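You operate a simulated robot arm through the tools that you are given. There is no shell and no other tool.

The job below is to be done with a simulated robot arm. You get a single attempt, and the scene is never put back.

Task
Drain the coater pan into the waste can and rinse it clear.
Fine: fit the drain nozzle in the can's neck first; rinse with the drain open till the tube is clear; feed and drain valve end shut, the tube empty, nothing spilt.

Only the result counts: the job must be done as asked and must still hold three seconds after the hand-in. Knocking over, shifting, dropping, spilling or breaking anything else fails it.

Robot
A 7-joint arm with a two-finger parallel gripper, fixed in place. Base frame: the origin is at the foot of the arm, x ahead of it, y to its left, z up. Readings come in mm, rad, newtons and seconds.
Its first joint turns from -2.304 to 2.304 rad. Payload 3.91 kg.
Tool frame: the origin (TCP) lies between the finger pads and is the grasp point; the fingertips stand 30 mm ahead of it; z points along the fingers, y is the line along which they close. Largest opening 110 mm; finger width 20, thickness 10; the body of the gripper, 48 by 112 mm, starts 55 mm behind the TCP.
Orientation is that of the tool frame in the base frame, as [roll, pitch, yaw] about the fixed x, y, z axes, in that order (R = Rz(yaw) Ry(pitch) Rx(roll)). With the fingers straight down and closing along the base's y, the tool's x points along the base's -x, its y along +y and its z along -z.

Tools
- The arm moves only by the tool nudge_tool. Its argument "series" is a list of rows, each a list of 7 numbers: the gripper command, from -1 (shut) to 1 (fully open), values between in proportion, then the shift along the tool's x, y, z in units of 50 mm (1.0 is 50 mm), then the turn, a rotation vector about the tool's x, y, z in units of 4 degrees (1.0 is 4 degrees). In form: [[jaw, tx, ty, tz, ax, ay, az], ...]. A call has 1 to 20 rows; each row shifts and turns the commanded pose from where the row before left it, along the tool's axes as they then stand. A call with a number of a shift or a turn outside -1 to 1 is refused whole. A row lasts 0.2 s, in which the tool goes at most 50 mm and 0.15 rad; a call with a longer step from one row to the next is refused whole, and so is a gripper value outside its range. Where a pose cannot be reached the arm comes as near as it can. A force on the tool above 90 N (or 10 N above the force at the start of the call, whichever is more), or a blocked arm, ends the call early, and 0.2 s more pass. Each finger travels about 108 mm/s and halts on what it meets, pressing with about 40 N; the grip force reading is that of the motor and also rises with nothing between the fingers. The clock runs only during rows and for 0.2 s after the last one: add rows that do not move to give the fingers time. The reply holds the time, the measured pose of the TCP, the force on the tool along the base axes, the opening and the grip force, in the units named above and with some noise, with the torque about the TCP (base axes, N m) and any sound that the robot's microphone picked up.
- Cameras (640 x 400 px; columns grow to the right, rows downward): "scene" is fixed at [224.7, 487.6, 1503.7]; the picture's right is [-0.56, -0.83, 0.00], its down [-0.41, 0.27, -0.87] and it looks along [0.72, -0.49, -0.49] (base axes); focal length 327 px, centre (320, 200). "wrist" rides on the gripper at [72, 17, -103] in the tool frame; the picture's right is [-0.23, 0.97, 0.00], its down [-0.76, -0.18, -0.62] and it looks along [-0.61, -0.14, 0.78] (tool axes); focal length 222 px, centre (320, 200). There is no depth. A picture from a camera that has moved, and an enlarged one, comes with that camera's place and axes in the base frame and with its lens. The place of the scene camera against the robot may be out by one fixed shift of up to 25 mm in any direction.
- camera(camera): a new picture of that camera. No time passes.
- close_up(camera, box): a new picture of the part [left, top, right, bottom] of that camera's present view, enlarged. No time passes.
- job_done(): hands the job in; it is judged then, once.

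Places have to be worked out from the pictures, the camera data and where the tool is seen. Open the gripper and draw the arm clear of the work before you hand the job in, unless the task says otherwise.

The tools are called after "Call:" as a command line: name --pt "numbers of a row" for each row, then --argument value for the rest, lists and objects as JSON in quotes. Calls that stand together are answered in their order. nudge_tool: Moves the arm, as the interface text tells. Its arguments: {"type":"object","properties":{"series":{"type":"array"}},"required":["series"]} The other tools are called the same way: camera (camera) takes a picture; close_up (camera, box) takes an enlarged picture of a part of a camera's view; job_done () hands the job in.

At the start:

```text
t: 0.0
tcp_pos: [714.1, -38.8, 1277.0]
tcp_rot: [3.141, -0.001, -3.141]
ft_force: [0.2, 0.6, -0.4]
wrist_torque: [0.02, -0.01, 0.02]
width: 110.2
grasp_force: 0.0
```

scene: 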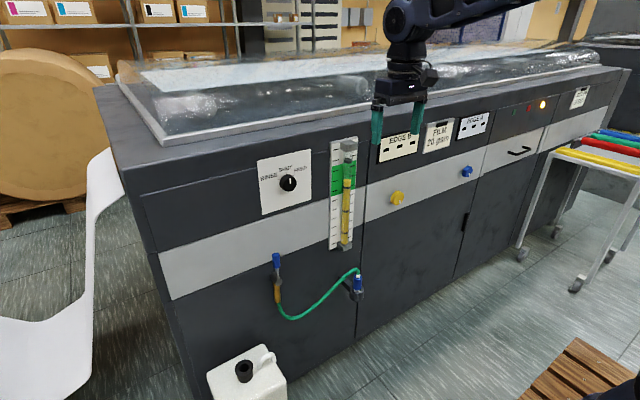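
wrist: 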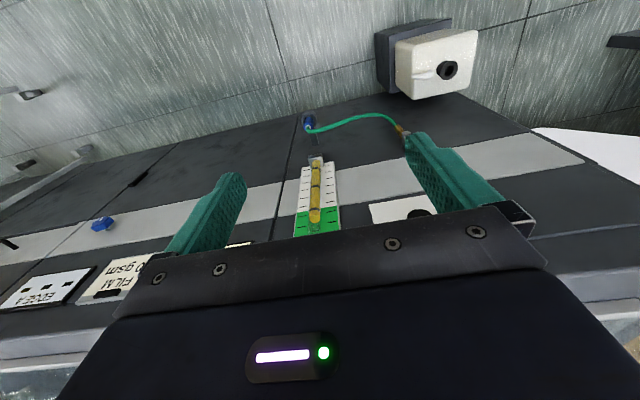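

The scene shows a coater with a rinse/shut/feed selector, a level tube, a green drain hose ending in a blue/brass nozzle, and a white waste can. I'll take enlarged views to understand the details.

Call:
close_up --camera "scene" --box '[240, 130, 400, 230]'

Call:
close_up --camera "scene" --box '[240, 230, 400, 330]'

Call:
close_up --camera "scene" --box '[180, 300, 340, 400]'

Call:
close_up --camera "scene" --box '[360, 80, 600, 230]'

Call:
close_up --camera "wrist" --box '[280, 80, 440, 180]'

Call:
close_up --camera "wrist" --box '[360, 10, 520, 110]'

```text
4.00 times, centred on (320, 180) of scene
camera zoom: at [224.7, 487.6, 1503.7], right [-0.56, -0.83, 0.0], down [-0.41, 0.27, -0.87], along [0.72, -0.49, -0.49], focal length 1309 px, centre (320, 280)
```

zoom: 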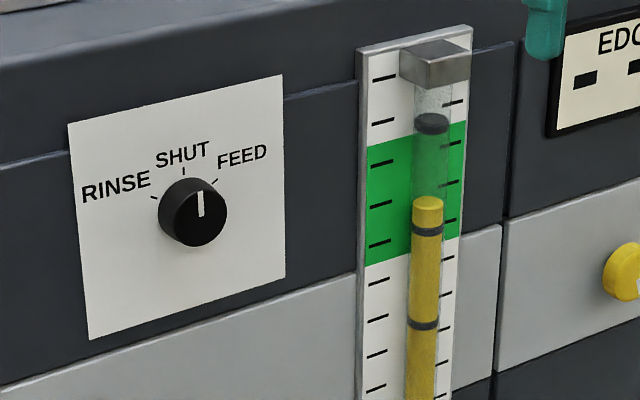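

```text
4.00 times, centred on (320, 280) of scene
camera zoom: at [224.7, 487.6, 1503.7], right [-0.56, -0.83, 0.0], down [-0.41, 0.27, -0.87], along [0.72, -0.49, -0.49], focal length 1309 px, centre (320, -120)
```

zoom: 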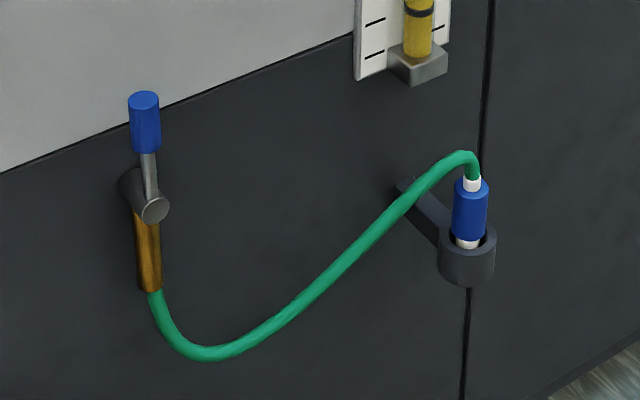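

```text
4.00 times, centred on (260, 350) of scene
camera zoom: at [224.7, 487.6, 1503.7], right [-0.56, -0.83, 0.0], down [-0.41, 0.27, -0.87], along [0.72, -0.49, -0.49], focal length 1309 px, centre (560, -400)
```

zoom: 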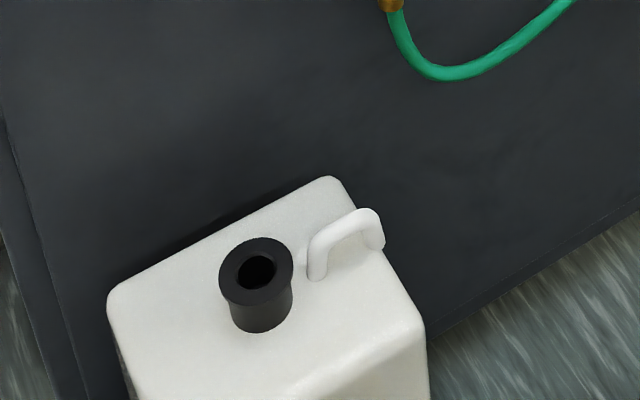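

```text
2.67 times, centred on (480, 155) of scene
camera zoom: at [224.7, 487.6, 1503.7], right [-0.56, -0.83, 0.0], down [-0.41, 0.27, -0.87], along [0.72, -0.49, -0.49], focal length 872 px, centre (-107, 320)
```

zoom: 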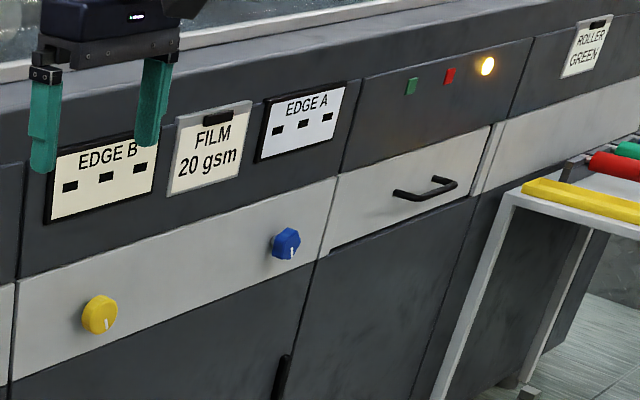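

```text
4.00 times, centred on (360, 130) of wrist
camera zoom: at [642.0, -19.9, 1379.4], right [0.23, 0.97, 0.0], down [0.76, -0.18, 0.62], along [0.61, -0.14, -0.78], focal length 888 px, centre (160, 480)
```

zoom: 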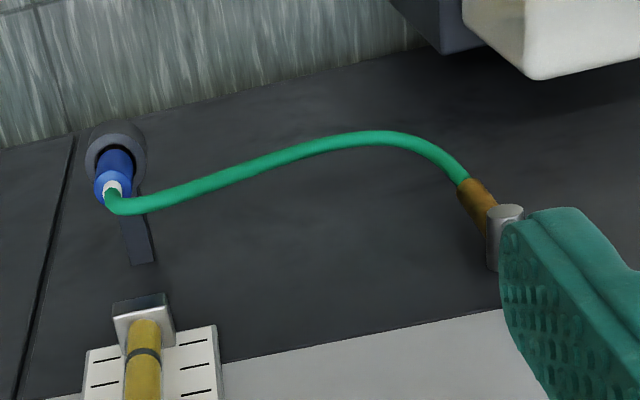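

```text
4.00 times, centred on (440, 60) of wrist
camera zoom: at [642.0, -19.9, 1379.4], right [0.23, 0.97, 0.0], down [0.76, -0.18, 0.62], along [0.61, -0.14, -0.78], focal length 888 px, centre (-160, 760)
```

zoom: 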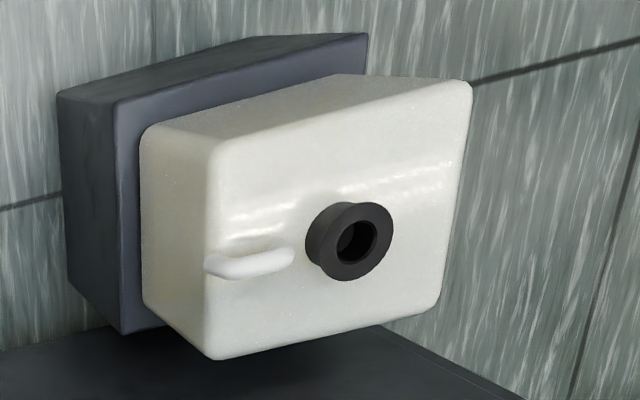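

From both views I roughly triangulate: nozzle top (873,-111,711), drain valve pivot (938,165,767), can neck (844,339,600). I'll zoom in further on the knob, valve and nozzle to read their states.

Call:
close_up --camera "scene" --box '[256, 150, 320, 190]'

Call:
close_up --camera "scene" --box '[256, 245, 320, 285]'

Call:
close_up --camera "scene" --box '[330, 260, 394, 300]'

Call:
close_up --camera "scene" --box '[318, 130, 382, 170]'

Call:
close_up --camera "scene" --box '[200, 345, 288, 400]'

Call:
close_up --camera "wrist" --box '[290, 100, 354, 140]'

Call:
close_up --camera "wrist" --box '[410, 40, 474, 80]'

```text
10.00 times, centred on (288, 170) of scene
camera zoom: at [224.7, 487.6, 1503.7], right [-0.56, -0.83, 0.0], down [-0.41, 0.27, -0.87], along [0.72, -0.49, -0.49], focal length 3272 px, centre (640, 500)
```

zoom: 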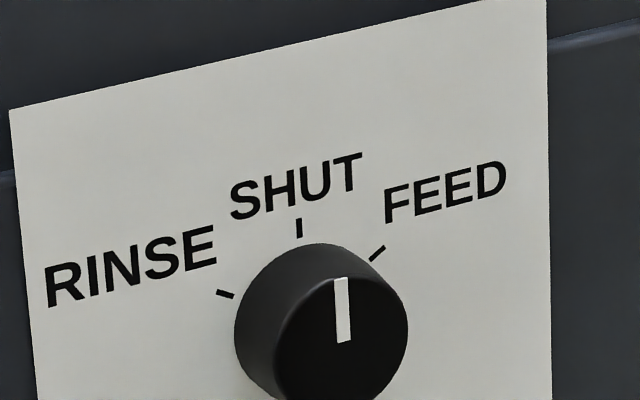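

```text
10.00 times, centred on (288, 265) of scene
camera zoom: at [224.7, 487.6, 1503.7], right [-0.56, -0.83, 0.0], down [-0.41, 0.27, -0.87], along [0.72, -0.49, -0.49], focal length 3272 px, centre (640, -450)
```

zoom: 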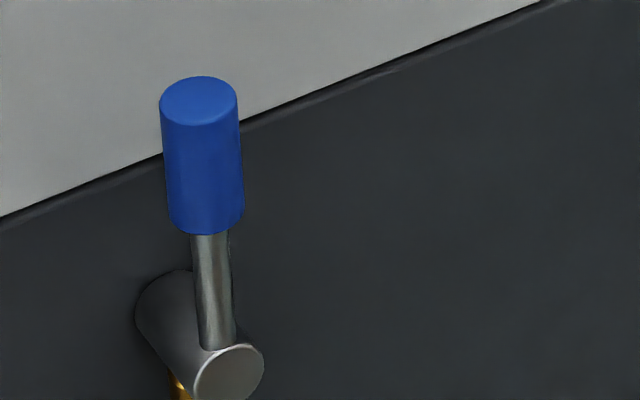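

```text
10.00 times, centred on (362, 280) of scene
camera zoom: at [224.7, 487.6, 1503.7], right [-0.56, -0.83, 0.0], down [-0.41, 0.27, -0.87], along [0.72, -0.49, -0.49], focal length 3272 px, centre (-100, -600)
```

zoom: 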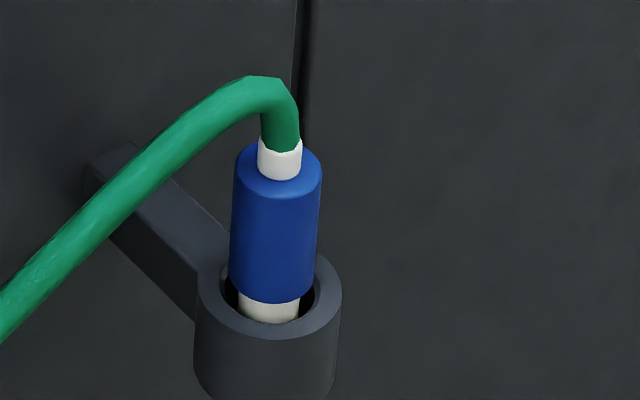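

```text
10.00 times, centred on (350, 150) of scene
camera zoom: at [224.7, 487.6, 1503.7], right [-0.56, -0.83, 0.0], down [-0.41, 0.27, -0.87], along [0.72, -0.49, -0.49], focal length 3272 px, centre (20, 700)
```

zoom: 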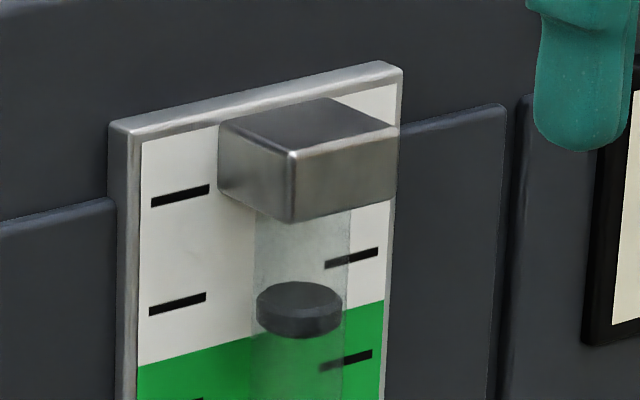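

```text
7.27 times, centred on (244, 372) of scene
camera zoom: at [224.7, 487.6, 1503.7], right [-0.56, -0.83, 0.0], down [-0.41, 0.27, -0.87], along [0.72, -0.49, -0.49], focal length 2380 px, centre (873, -1054)
```

zoom: 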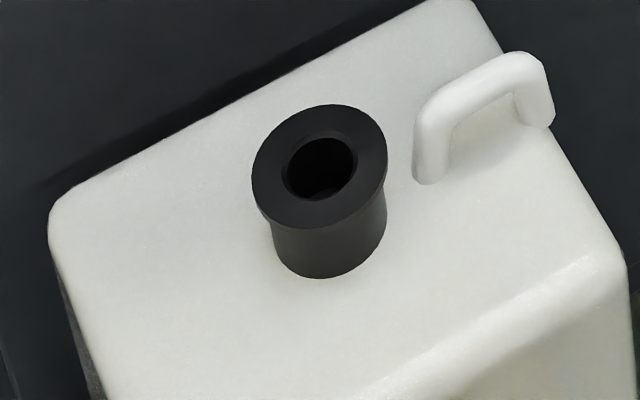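

```text
10.00 times, centred on (322, 120) of wrist
camera zoom: at [642.0, -19.9, 1379.4], right [0.23, 0.97, 0.0], down [0.76, -0.18, 0.62], along [0.61, -0.14, -0.78], focal length 2221 px, centre (300, 1000)
```

zoom: 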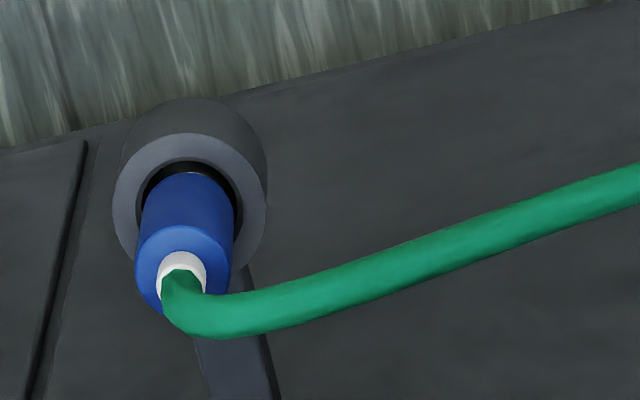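

```text
10.00 times, centred on (442, 60) of wrist
camera zoom: at [642.0, -19.9, 1379.4], right [0.23, 0.97, 0.0], down [0.76, -0.18, 0.62], along [0.61, -0.14, -0.78], focal length 2221 px, centre (-900, 1600)
```

zoom: 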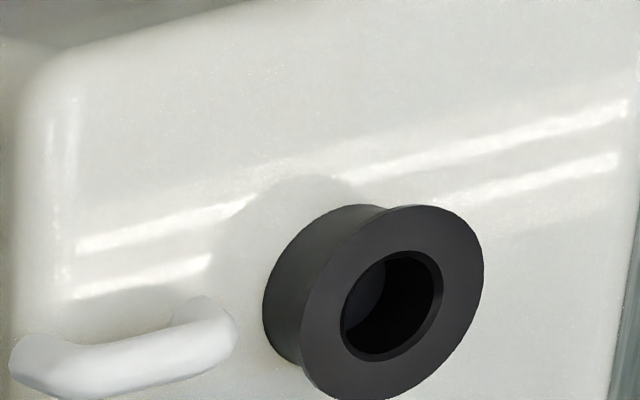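

The knob pointer is at SHUT, the level tube shows yellow liquid, and the drain lever points up. The face plane comes out as x≈971, perpendicular to x. I'll tilt the tool forward 56° while lowering it in front of the machine so the wrist camera can look at the parts.

Call:
nudge_tool --pt "1 0 0 0.5 0 -1 0" --pt "1 0.035 0 0.499 0 -1 0" --pt "1 0.07 0 0.495 0 -1 0" --pt "1 0.104 0 0.489 0 -1 0" --pt "1 0.138 0 0.481 0 -1 0" --pt "1 0.171 0 0.47 0 -1 0" --pt "1 0.203 0 0.457 0 -1 0" --pt "1 0.235 0 0.441 0 -1 0" --pt "1 0.265 0 0.424 0 -1 0" --pt "1 0.294 0 0.405 0 -1 0" --pt "1 0.321 0 0.383 0 -1 0" --pt "1 0.347 0 0.36 0 -1 0" --pt "1 0.372 0 0.335 0 -1 0" --pt "1 0.394 0 0.308 0 -1 0" --pt "1 0 0 0 0 0 0" --pt "1 0 0 0 0 0 0"

```text
t: 3.4
tcp_pos: [714.8, -36.1, 924.7]
tcp_rot: [-3.141, 0.977, -3.141]
ft_force: [-0.5, -0.4, 0.3]
wrist_torque: [-0.02, -0.01, 0.02]
width: 110.4
grasp_force: 0.1
```

The tool is now at (715,-36,925), tilted 56° forward. I'll look from here with both cameras.

Call:
camera --camera "wrist"

Call:
camera --camera "scene"

```text
taken
camera wrist: at [587.7, -19.0, 922.6], right [0.13, 0.97, 0.19], down [-0.09, -0.18, 0.98], along [0.99, -0.14, 0.07], focal length 222 px, centre (320, 200)
```

wrist: 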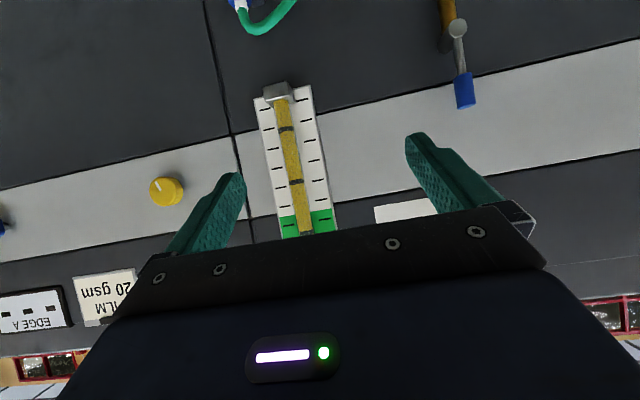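

```text
taken
```

scene: 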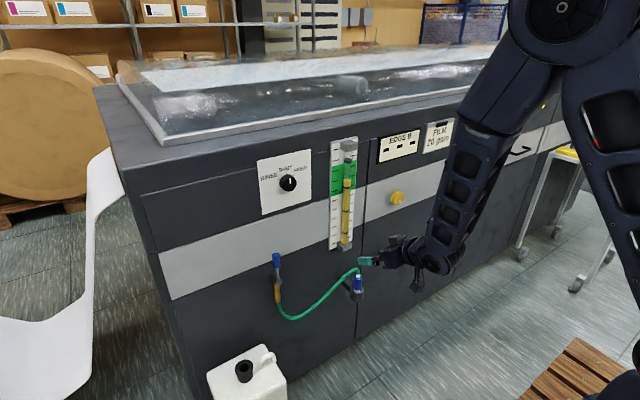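

The wrist camera now looks horizontally (image upside down). I'll zoom in on the drain valve, the gauge and nozzle in this view.

Call:
close_up --camera "wrist" --box '[400, 0, 528, 80]'

Call:
close_up --camera "wrist" --box '[200, 0, 328, 80]'

Call:
close_up --camera "wrist" --box '[230, 80, 358, 160]'

Call:
close_up --camera "wrist" --box '[430, 60, 494, 100]'

```text
5.00 times, centred on (464, 40) of wrist
camera zoom: at [587.7, -19.0, 922.6], right [0.13, 0.97, 0.19], down [-0.09, -0.18, 0.98], along [0.99, -0.14, 0.07], focal length 1111 px, centre (-400, 1000)
```

zoom: 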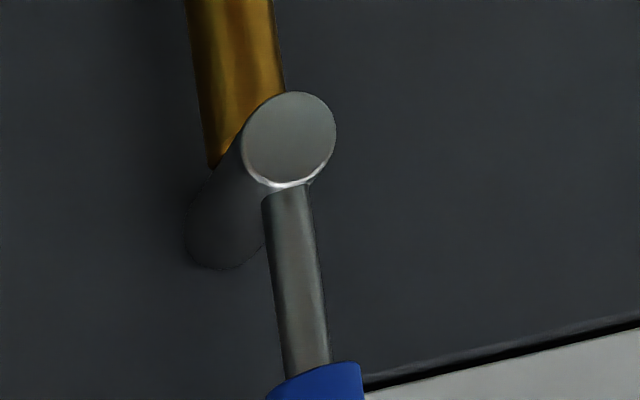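

```text
5.00 times, centred on (264, 40) of wrist
camera zoom: at [587.7, -19.0, 922.6], right [0.13, 0.97, 0.19], down [-0.09, -0.18, 0.98], along [0.99, -0.14, 0.07], focal length 1111 px, centre (600, 1000)
```

zoom: 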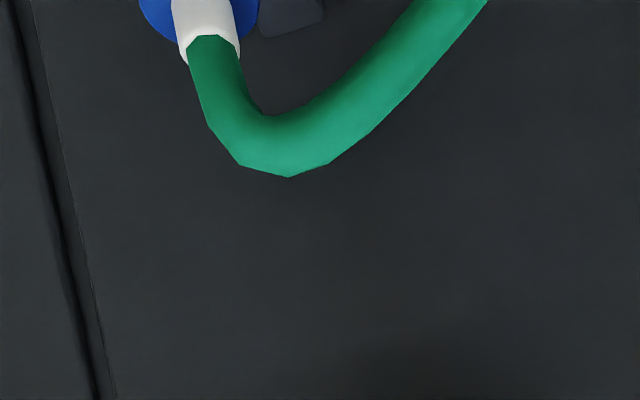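

```text
5.00 times, centred on (294, 120) of wrist
camera zoom: at [587.7, -19.0, 922.6], right [0.13, 0.97, 0.19], down [-0.09, -0.18, 0.98], along [0.99, -0.14, 0.07], focal length 1111 px, centre (450, 600)
```

zoom: 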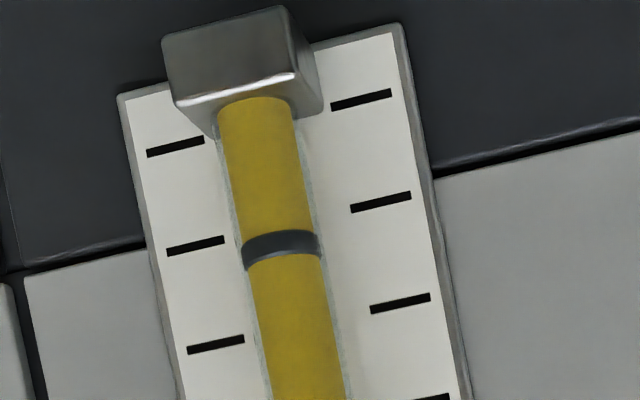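

```text
10.00 times, centred on (462, 80) of wrist
camera zoom: at [587.7, -19.0, 922.6], right [0.13, 0.97, 0.19], down [-0.09, -0.18, 0.98], along [0.99, -0.14, 0.07], focal length 2221 px, centre (-1100, 1400)
```

zoom: 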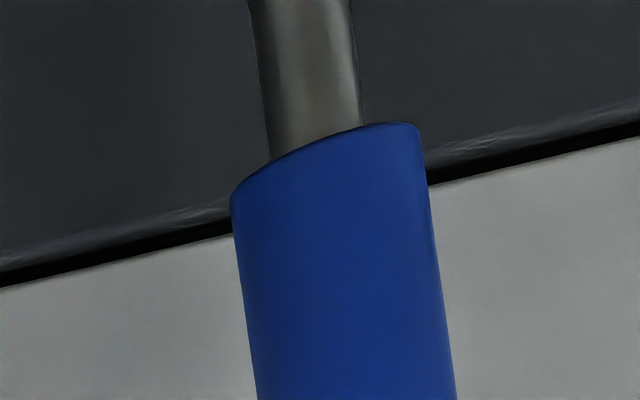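

Using the two wrist views (well conditioned), I get nozzle collar ≈(884,-115,676), valve cap ≈(950,172,738), face x≈994, and the scene camera seems shifted about (0,+10,-19). I'll move closer in front of the nozzle for a finer look.

Call:
nudge_tool --pt "1 0.408 -0.247 0.617 0 0 0" --pt "1 0.408 -0.247 0.617 0 0 0" --pt "1 0.408 -0.247 0.617 0 0 0" --pt "1 0.408 -0.247 0.617 0 0 0" --pt "1 0.408 -0.247 0.617 0 0 0" --pt "1 0.408 -0.247 0.617 0 0 0" --pt "1 0 0 0 0 0 0" --pt "1 0 0 0 0 0 0"

Call:
camera --camera "wrist"

Call:
camera --camera "scene"

```text
t: 5.2
tcp_pos: [799.2, -113.0, 721.7]
tcp_rot: [-3.141, 0.977, -3.14]
ft_force: [0.1, -0.7, 0.3]
wrist_torque: [0.02, 0.01, 0.0]
width: 110.1
grasp_force: 0.0
```

```text
taken
camera wrist: at [673.2, -94.1, 719.1], right [0.13, 0.97, 0.19], down [-0.09, -0.18, 0.98], along [0.99, -0.14, 0.07], focal length 222 px, centre (320, 200)
```

wrist: 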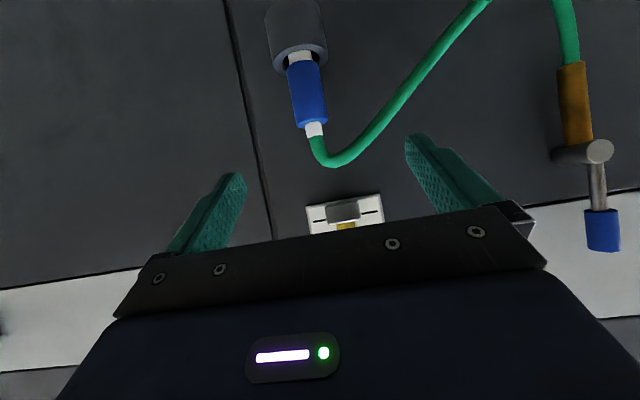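

```text
taken
```

scene: 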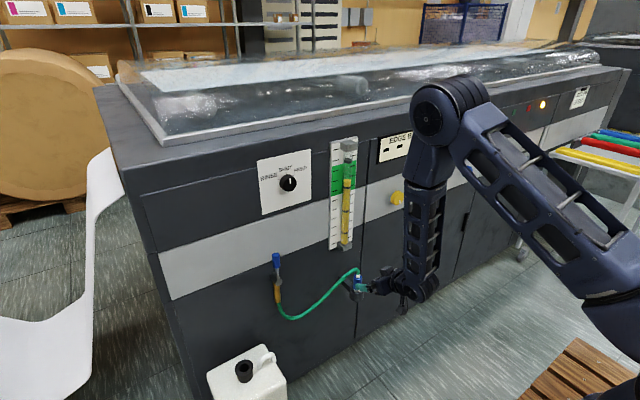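

Call:
close_up --camera "wrist" --box '[248, 0, 376, 80]'

Call:
close_up --camera "wrist" --box '[256, 90, 384, 170]'

Call:
close_up --camera "wrist" --box '[512, 120, 640, 200]'

```text
5.00 times, centred on (312, 40) of wrist
camera zoom: at [673.2, -94.1, 719.1], right [0.13, 0.97, 0.19], down [-0.09, -0.18, 0.98], along [0.99, -0.14, 0.07], focal length 1111 px, centre (360, 1000)
```

zoom: 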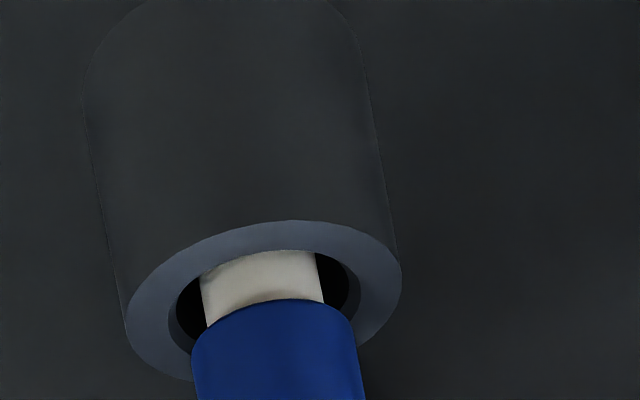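

```text
5.00 times, centred on (320, 130) of wrist
camera zoom: at [673.2, -94.1, 719.1], right [0.13, 0.97, 0.19], down [-0.09, -0.18, 0.98], along [0.99, -0.14, 0.07], focal length 1111 px, centre (320, 550)
```

zoom: 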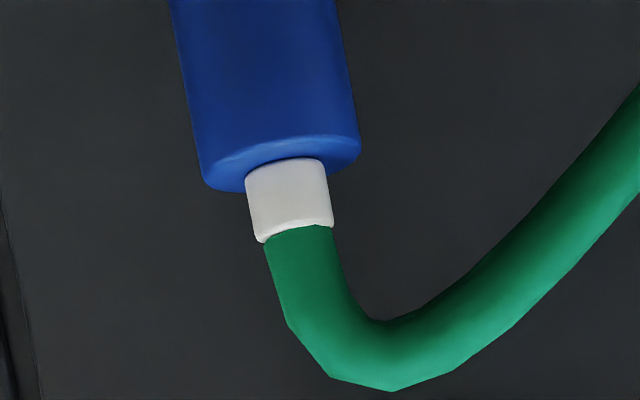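

```text
5.00 times, centred on (576, 160) of wrist
camera zoom: at [673.2, -94.1, 719.1], right [0.13, 0.97, 0.19], down [-0.09, -0.18, 0.98], along [0.99, -0.14, 0.07], focal length 1111 px, centre (-960, 400)
```

zoom: 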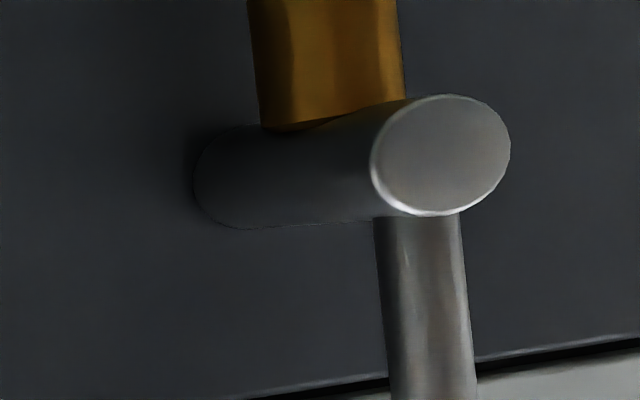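

The close view puts the nozzle axis at about (889,-117), blue grip z 608–659, ring top z≈604. I'll narrow the jaw to about 66 mm and go to a pre-grasp point 60 mm back along the tool axis.

Call:
nudge_tool --pt "0.2 0.174 -0.05 0.6 0 0 0" --pt "0.2 0.174 -0.05 0.6 0 0 0" --pt "0.2 0 0 0 0 0 0" --pt "0.2 0 0 0 0 0 0"

Call:
camera --camera "wrist"

Call:
close_up --camera "scene" --box '[320, 240, 448, 320]'

```text
t: 6.2
tcp_pos: [841.2, -116.6, 674.1]
tcp_rot: [3.141, 0.978, -3.141]
ft_force: [-0.1, -0.3, 0.0]
wrist_torque: [-0.02, 0.01, 0.01]
width: 65.9
grasp_force: 0.1
```

```text
taken
camera wrist: at [714.6, -98.3, 671.8], right [0.13, 0.97, 0.19], down [-0.09, -0.18, 0.98], along [0.99, -0.14, 0.07], focal length 222 px, centre (320, 200)
```

wrist: 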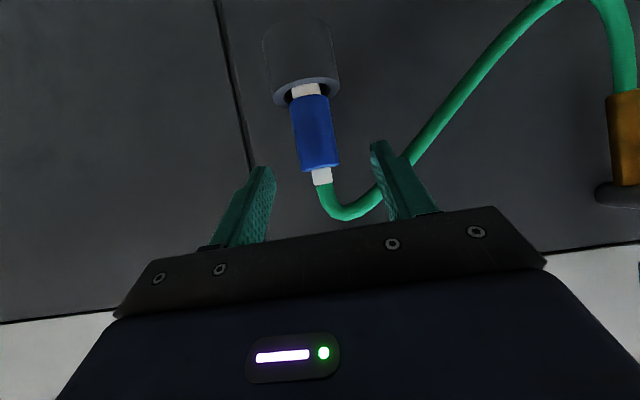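

```text
5.00 times, centred on (384, 280) of scene
camera zoom: at [224.7, 487.6, 1503.7], right [-0.56, -0.83, 0.0], down [-0.41, 0.27, -0.87], along [0.72, -0.49, -0.49], focal length 1636 px, centre (0, -200)
```

zoom: 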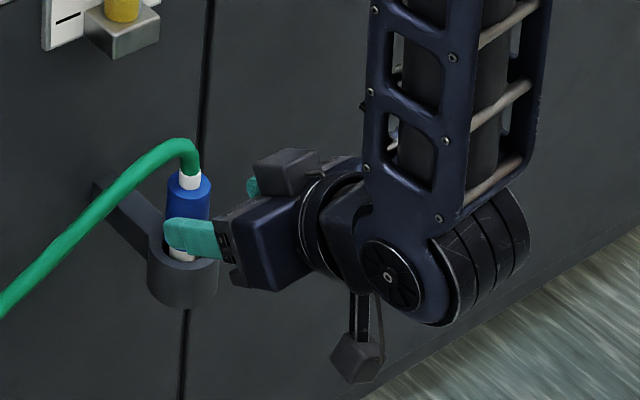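

The nozzle sits roughly between the fingers' lines. I'll zoom the wrist view to refine lateral alignment before moving in.

Call:
close_up --camera "wrist" --box '[240, 70, 400, 170]'

Call:
close_up --camera "wrist" --box '[200, 130, 456, 290]'

```text
4.00 times, centred on (320, 120) of wrist
camera zoom: at [714.6, -98.3, 671.8], right [0.13, 0.97, 0.19], down [-0.09, -0.18, 0.98], along [0.99, -0.14, 0.07], focal length 888 px, centre (320, 520)
```

zoom: 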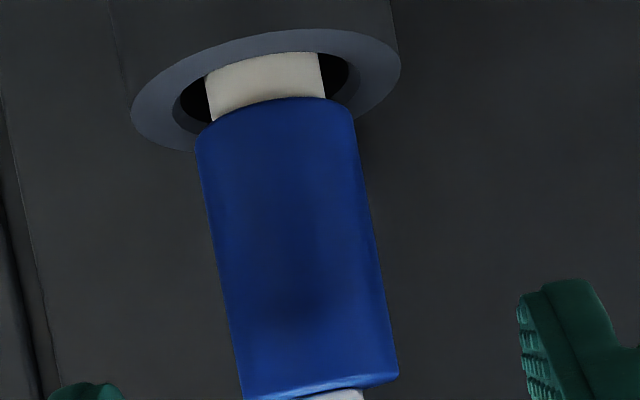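

```text
2.50 times, centred on (328, 210) of wrist
camera zoom: at [714.6, -98.3, 671.8], right [0.13, 0.97, 0.19], down [-0.09, -0.18, 0.98], along [0.99, -0.14, 0.07], focal length 555 px, centre (300, 175)
```

zoom: 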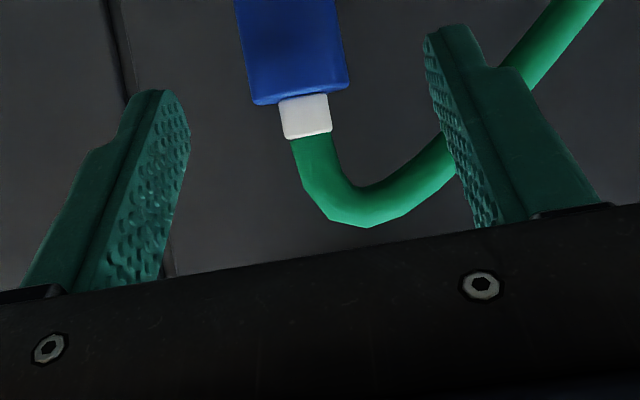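

The nozzle axis is about 2.4 mm to the −y side of the gripper centre and 59 mm ahead. I'll advance to the grasp point, keeping the jaws open.

Call:
nudge_tool --pt "0.2 0.005 -0.024 0.4 0 0 0" --pt "0.2 0.005 -0.024 0.4 0 0 0" --pt "0.2 0.005 0 0.386 0 0 0" --pt "0.2 0 0 0 0 0 0" --pt "0.2 0 0 0 0 0 0"

Call:
camera --camera "wrist"

Call:
close_up --camera "scene" --box '[320, 240, 448, 320]'

```text
t: 7.4
tcp_pos: [886.4, -119.7, 639.5]
tcp_rot: [-3.141, 0.977, 3.142]
ft_force: [-0.6, -0.2, -0.2]
wrist_torque: [-0.01, 0.02, 0.0]
width: 66.0
grasp_force: 0.1
```

```text
taken
camera wrist: at [761.0, -100.9, 636.7], right [0.13, 0.97, 0.19], down [-0.09, -0.18, 0.98], along [0.99, -0.14, 0.07], focal length 222 px, centre (320, 200)
```

wrist: 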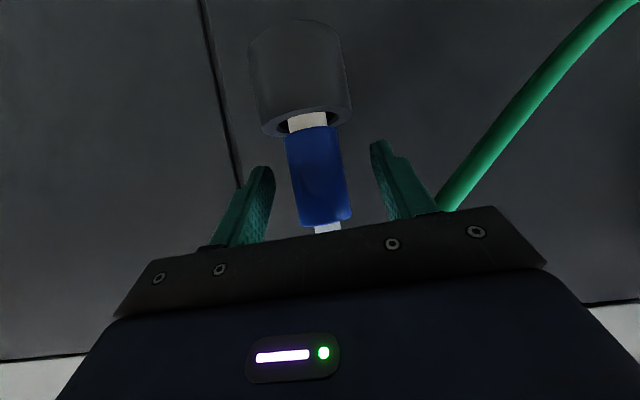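

```text
5.00 times, centred on (384, 280) of scene
camera zoom: at [224.7, 487.6, 1503.7], right [-0.56, -0.83, 0.0], down [-0.41, 0.27, -0.87], along [0.72, -0.49, -0.49], focal length 1636 px, centre (0, -200)
```

zoom: 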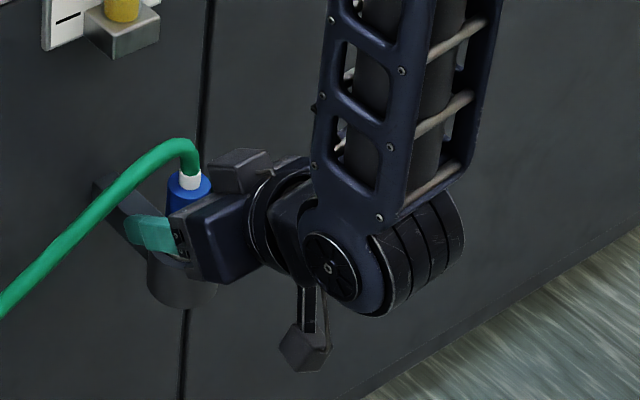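

Fingers straddle the nozzle with the blue grip centred at the TCP. Closing the jaws now.

Call:
nudge_tool --pt "-0.2 0 0 0 0 0 0" --pt "-0.5 0 0 0 0 0 0" --pt "-1 0 0 0 0 0 0" --pt "-1 0 0 0 0 0 0" --pt "-1 0 0 0 0 0 0"

Call:
camera --camera "wrist"

```text
t: 8.6
tcp_pos: [887.2, -119.8, 639.6]
tcp_rot: [3.14, 0.977, -3.142]
ft_force: [1.5, 0.3, 1.9]
wrist_torque: [-0.03, -0.07, 0.01]
width: 30.6
grasp_force: 40.3
```

```text
taken
camera wrist: at [761.0, -100.9, 636.9], right [0.13, 0.97, 0.19], down [-0.09, -0.18, 0.98], along [0.99, -0.14, 0.07], focal length 222 px, centre (320, 200)
```

wrist: 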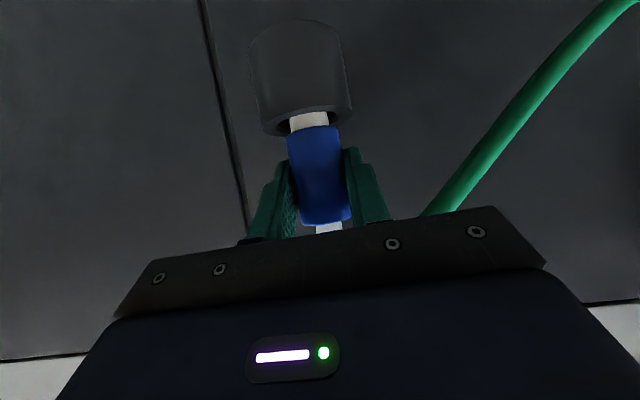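

Gripped at 30.6 mm with 40 N. I'll lift straight up 40 mm slowly and check.

Call:
nudge_tool --pt "-1 -0.166 0 -0.112 0 0 0" --pt "-1 -0.166 0 -0.112 0 0 0" --pt "-1 -0.166 0 -0.112 0 0 0" --pt "-1 -0.166 0 -0.112 0 0 0" --pt "-1 0 0 0 0 0 0"

Call:
camera --camera "wrist"

Call:
close_up --camera "scene" --box '[240, 220, 432, 340]'

```text
t: 9.8
tcp_pos: [887.9, -119.6, 679.9]
tcp_rot: [-3.141, 0.979, -3.141]
ft_force: [0.1, -0.4, -0.4]
wrist_torque: [0.01, 0.02, 0.0]
width: 30.3
grasp_force: 39.9
```

```text
taken
camera wrist: at [761.5, -101.6, 676.5], right [0.13, 0.97, 0.19], down [-0.09, -0.18, 0.98], along [0.99, -0.14, 0.07], focal length 222 px, centre (320, 200)
```

wrist: 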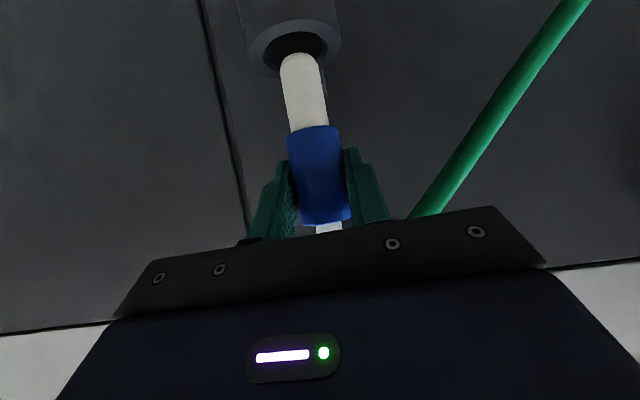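

```text
3.33 times, centred on (336, 280) of scene
camera zoom: at [224.7, 487.6, 1503.7], right [-0.56, -0.83, 0.0], down [-0.41, 0.27, -0.87], along [0.72, -0.49, -0.49], focal length 1091 px, centre (267, -67)
```

zoom: 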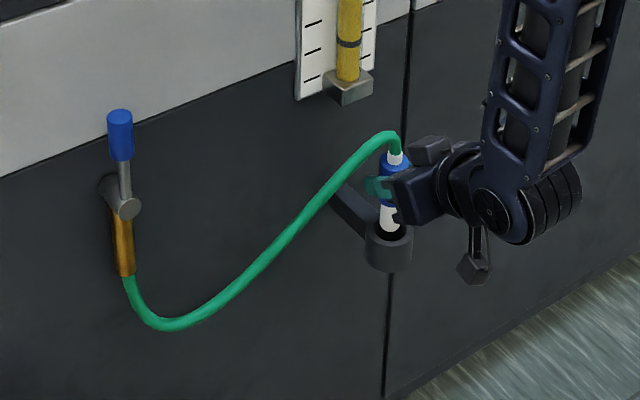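

The spout (about 47 mm long) is nearly out of the holder and the hold is firm. I'll lift another 60 mm, then back off 100 mm in −x.

Call:
nudge_tool --pt "-1 -0.249 0 -0.168 0 0 0" --pt "-1 -0.249 0 -0.168 0 0 0" --pt "-1 -0.249 0 -0.168 0 0 0" --pt "-1 -0.249 0 -0.168 0 0 0" --pt "-1 0.28 0 -0.414 0 0 0" --pt "-1 0.28 0 -0.414 0 0 0" --pt "-1 0.28 0 -0.414 0 0 0" --pt "-1 0.28 0 -0.414 0 0 0" --pt "-1 0 0 0 0 0 0"

Call:
camera --camera "wrist"

Call:
camera --camera "scene"

```text
t: 11.8
tcp_pos: [788.6, -120.1, 740.5]
tcp_rot: [-3.141, 0.976, -3.141]
ft_force: [0.2, -0.1, -0.5]
wrist_torque: [-0.01, 0.01, 0.01]
width: 30.7
grasp_force: 40.4
```

```text
taken
camera wrist: at [661.8, -102.0, 738.3], right [0.13, 0.97, 0.19], down [-0.09, -0.18, 0.98], along [0.99, -0.14, 0.07], focal length 222 px, centre (320, 200)
```

wrist: 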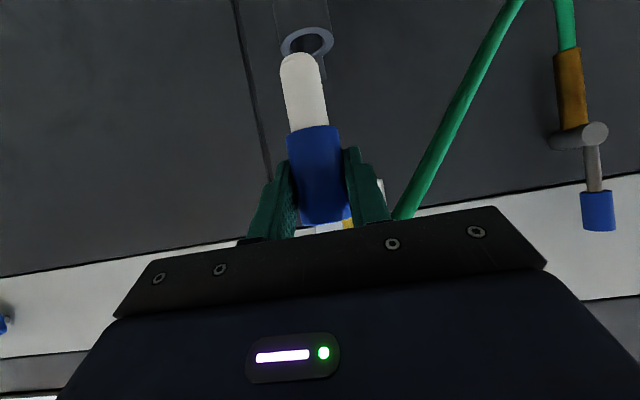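

```text
taken
```

scene: 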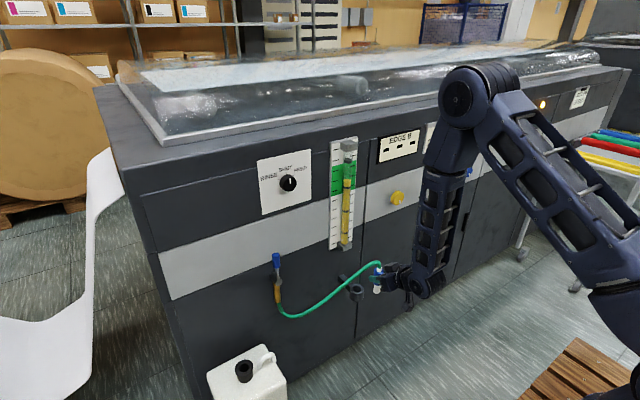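

The nozzle is out and hanging vertically. I'll carry it sideways (+y) to in front of the can at y≈348 while staying at x≈789, z≈740.

Call:
nudge_tool --pt "-1 0 0.4 0 0 0 0" --pt "-1 0 0.6 0 0 0 0" --pt "-1 0 0.6 0 0 0 0" --pt "-1 0 0.6 0 0 0 0" --pt "-1 0 0.6 0 0 0 0" --pt "-1 0 0.6 0 0 0 0" --pt "-1 0 0.6 0 0 0 0" --pt "-1 0 0.6 0 0 0 0" --pt "-1 0 0.6 0 0 0 0" --pt "-1 0 0.6 0 0 0 0" --pt "-1 0 0.6 0 0 0 0" --pt "-1 0 0.6 0 0 0 0" --pt "-1 0 0.6 0 0 0 0" --pt "-1 0 0.6 0 0 0 0" --pt "-1 0 0.6 0 0 0 0" --pt "-1 0 0.5 0 0 0 0" --pt "-1 0 0 0 0 0 0" --pt "-1 0 0 0 0 0 0"

Call:
camera --camera "wrist"

Call:
camera --camera "scene"

```text
t: 15.6
tcp_pos: [786.7, 347.1, 737.8]
tcp_rot: [3.141, 0.978, 3.141]
ft_force: [0.0, -0.5, -0.9]
wrist_torque: [-0.01, 0.02, -0.01]
width: 30.6
grasp_force: 40.4
```

```text
taken
camera wrist: at [660.5, 364.7, 735.3], right [0.13, 0.97, 0.19], down [-0.09, -0.18, 0.98], along [0.99, -0.14, 0.07], focal length 222 px, centre (320, 200)
```

wrist: 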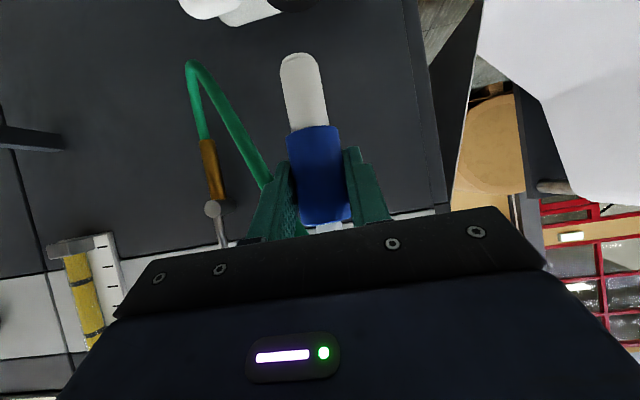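

```text
taken
```

scene: 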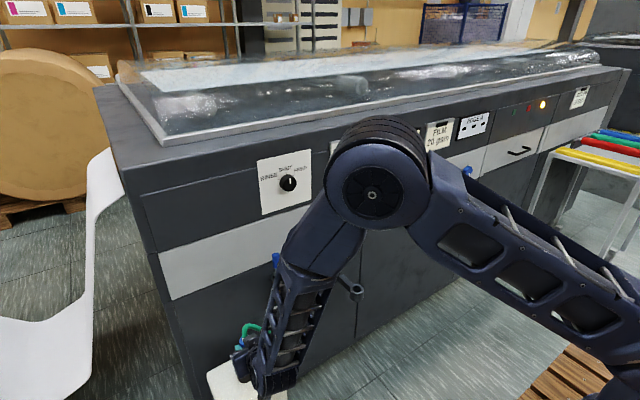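

The can's black neck just appears at the top edge of the wrist view. I'll lower 45 mm here, still in front of the neck, to see rim and spout tip together.

Call:
nudge_tool --pt "-1 0.249 0 0.168 0 0 0" --pt "-1 0.249 0 0.168 0 0 0" --pt "-1 0.249 0 0.168 0 0 0" --pt "-1 0 0 0 0 0 0"

Call:
camera --camera "wrist"

Call:
close_up --camera "wrist" --box '[224, 0, 384, 100]'

Call:
close_up --camera "scene" --box '[180, 300, 340, 400]'

```text
t: 16.6
tcp_pos: [788.3, 346.9, 695.5]
tcp_rot: [3.141, 0.977, 3.141]
ft_force: [-0.9, -0.5, -0.5]
wrist_torque: [0.01, 0.0, 0.01]
width: 30.7
grasp_force: 40.2
```

```text
taken
camera wrist: at [661.8, 364.7, 692.1], right [0.13, 0.97, 0.19], down [-0.09, -0.18, 0.98], along [0.99, -0.14, 0.07], focal length 222 px, centre (320, 200)
```

wrist: 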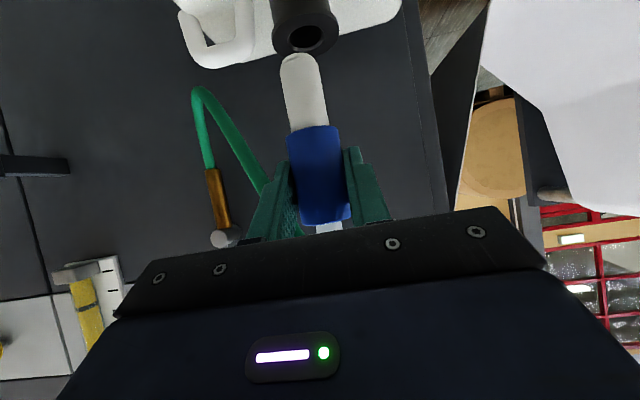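

```text
4.00 times, centred on (304, 50) of wrist
camera zoom: at [661.8, 364.7, 692.1], right [0.13, 0.97, 0.19], down [-0.09, -0.18, 0.98], along [0.99, -0.14, 0.07], focal length 888 px, centre (384, 800)
```

zoom: 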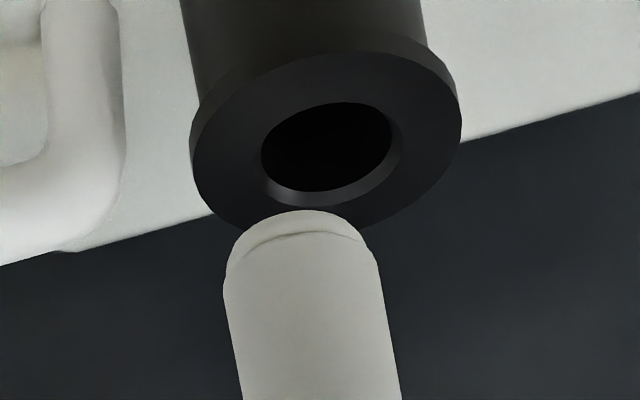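

```text
4.00 times, centred on (260, 350) of scene
camera zoom: at [224.7, 487.6, 1503.7], right [-0.56, -0.83, 0.0], down [-0.41, 0.27, -0.87], along [0.72, -0.49, -0.49], focal length 1309 px, centre (560, -400)
```

zoom: 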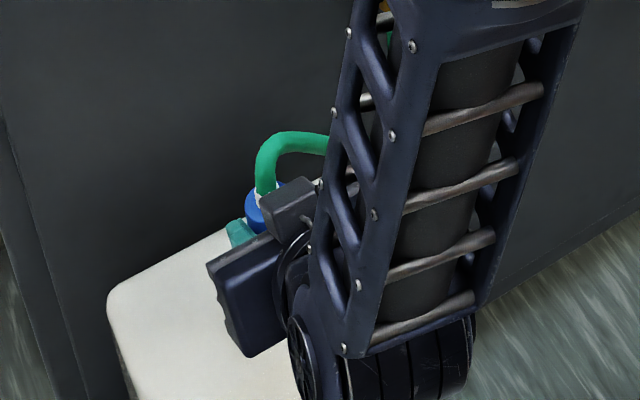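

From two wrist views the neck rim centre comes out at about (849.3, 351.8, 572), hole ≈26–29 mm, spout ≈22 mm. I'll zoom on the held nozzle to gauge its exact offset in the grip.

Call:
close_up --camera "wrist" --box '[272, 50, 352, 100]'

Call:
close_up --camera "wrist" --box '[272, 110, 368, 170]'

Call:
close_up --camera "wrist" --box '[272, 0, 352, 50]'

Call:
close_up --camera "wrist" --box '[272, 185, 368, 245]'

```text
8.00 times, centred on (312, 75) of wrist
camera zoom: at [661.8, 364.7, 692.1], right [0.13, 0.97, 0.19], down [-0.09, -0.18, 0.98], along [0.99, -0.14, 0.07], focal length 1777 px, centre (384, 1200)
```

zoom: 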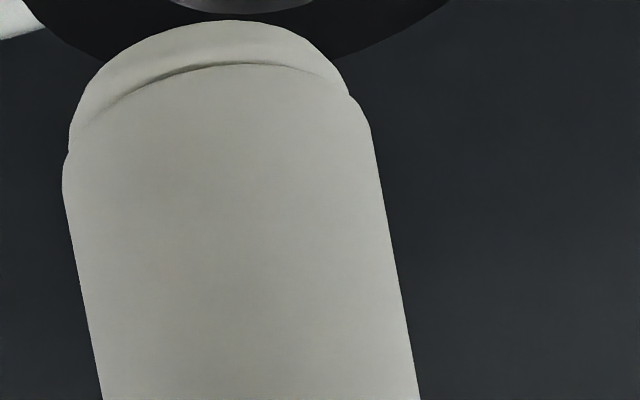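

```text
6.67 times, centred on (320, 140) of wrist
camera zoom: at [661.8, 364.7, 692.1], right [0.13, 0.97, 0.19], down [-0.09, -0.18, 0.98], along [0.99, -0.14, 0.07], focal length 1481 px, centre (320, 600)
```

zoom: 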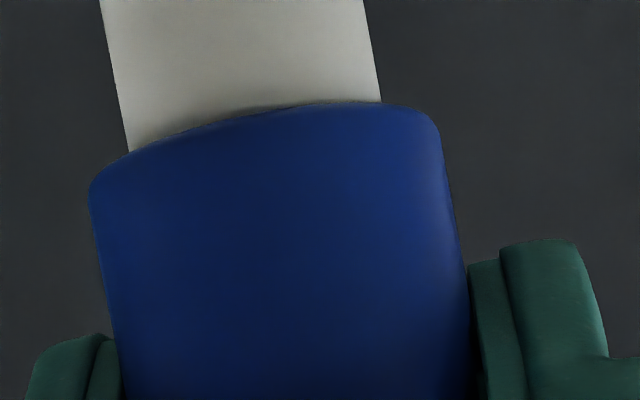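

```text
8.00 times, centred on (312, 25) of wrist
camera zoom: at [661.8, 364.7, 692.1], right [0.13, 0.97, 0.19], down [-0.09, -0.18, 0.98], along [0.99, -0.14, 0.07], focal length 1777 px, centre (384, 1600)
```

zoom: 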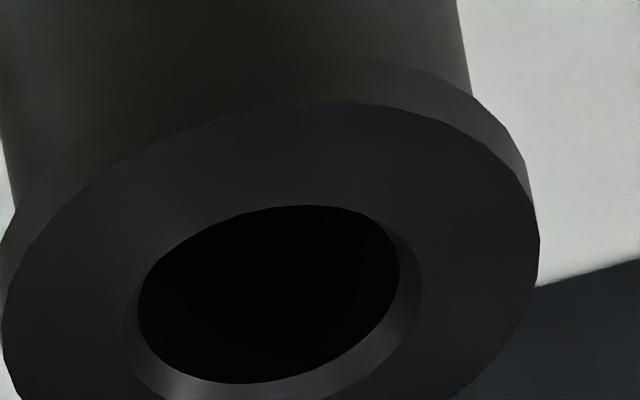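

```text
6.67 times, centred on (320, 215) of wrist
camera zoom: at [661.8, 364.7, 692.1], right [0.13, 0.97, 0.19], down [-0.09, -0.18, 0.98], along [0.99, -0.14, 0.07], focal length 1481 px, centre (320, 100)
```

zoom: 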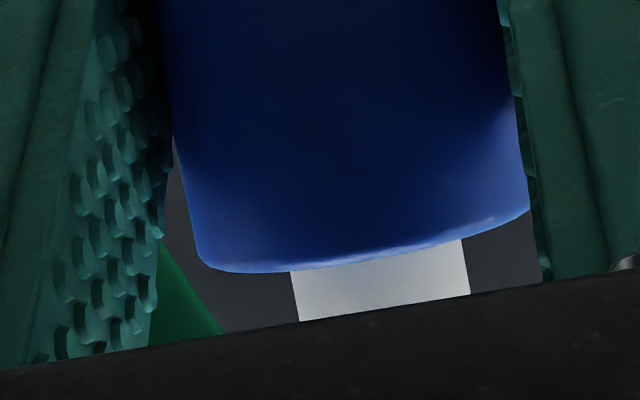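

The nozzle axis sits about (+1.7,+1.1) mm from the TCP; spout ≈22.5 mm vs. hole ≈27 mm with chamfer. I'll hover with the tip about 15 mm above the rim centre.

Call:
nudge_tool --pt "-1 -0.075 0.019 0.432 0 0 0" --pt "-1 -0.075 0.019 0.432 0 0 0" --pt "-1 -0.075 0.019 0.432 0 0 0" --pt "-1 0 0 0 0 0 0" --pt "-1 0 0 0 0 0 0"

Call:
camera --camera "wrist"

Call:
close_up --camera "wrist" --box '[224, 0, 384, 100]'

Call:
close_up --camera "scene" --box '[200, 320, 328, 400]'

```text
t: 17.8
tcp_pos: [847.8, 350.2, 667.3]
tcp_rot: [3.141, 0.977, 3.141]
ft_force: [0.4, 0.6, -1.8]
wrist_torque: [0.0, -0.01, 0.01]
width: 30.4
grasp_force: 40.0
```

```text
taken
camera wrist: at [720.8, 368.5, 664.6], right [0.13, 0.97, 0.19], down [-0.09, -0.18, 0.98], along [0.99, -0.14, 0.07], focal length 222 px, centre (320, 200)
```

wrist: 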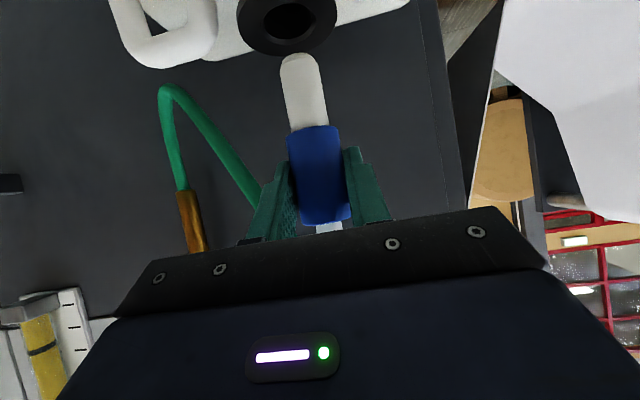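

```text
4.00 times, centred on (304, 50) of wrist
camera zoom: at [720.8, 368.5, 664.6], right [0.13, 0.97, 0.19], down [-0.09, -0.18, 0.98], along [0.99, -0.14, 0.07], focal length 888 px, centre (384, 800)
```

zoom: 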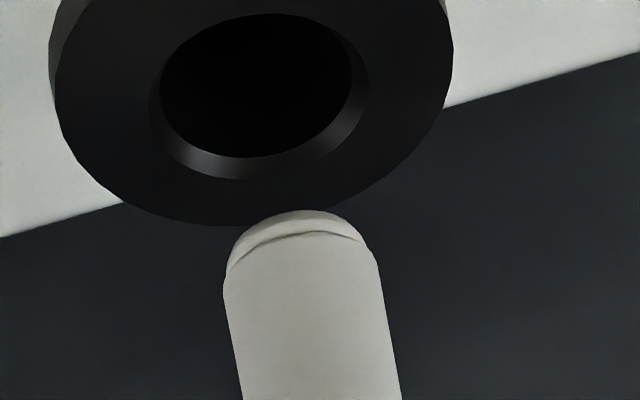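

```text
5.00 times, centred on (264, 360) of scene
camera zoom: at [224.7, 487.6, 1503.7], right [-0.56, -0.83, 0.0], down [-0.41, 0.27, -0.87], along [0.72, -0.49, -0.49], focal length 1636 px, centre (600, -600)
```

zoom: 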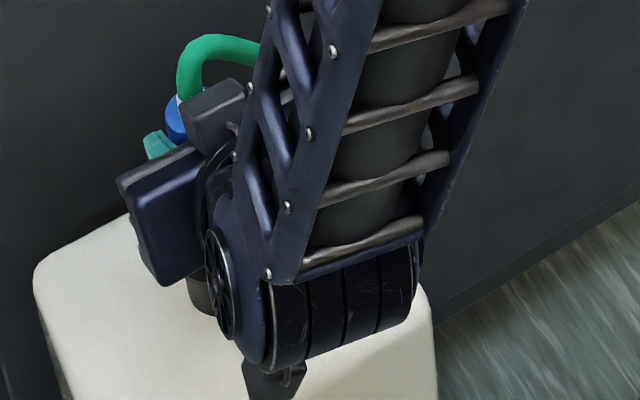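

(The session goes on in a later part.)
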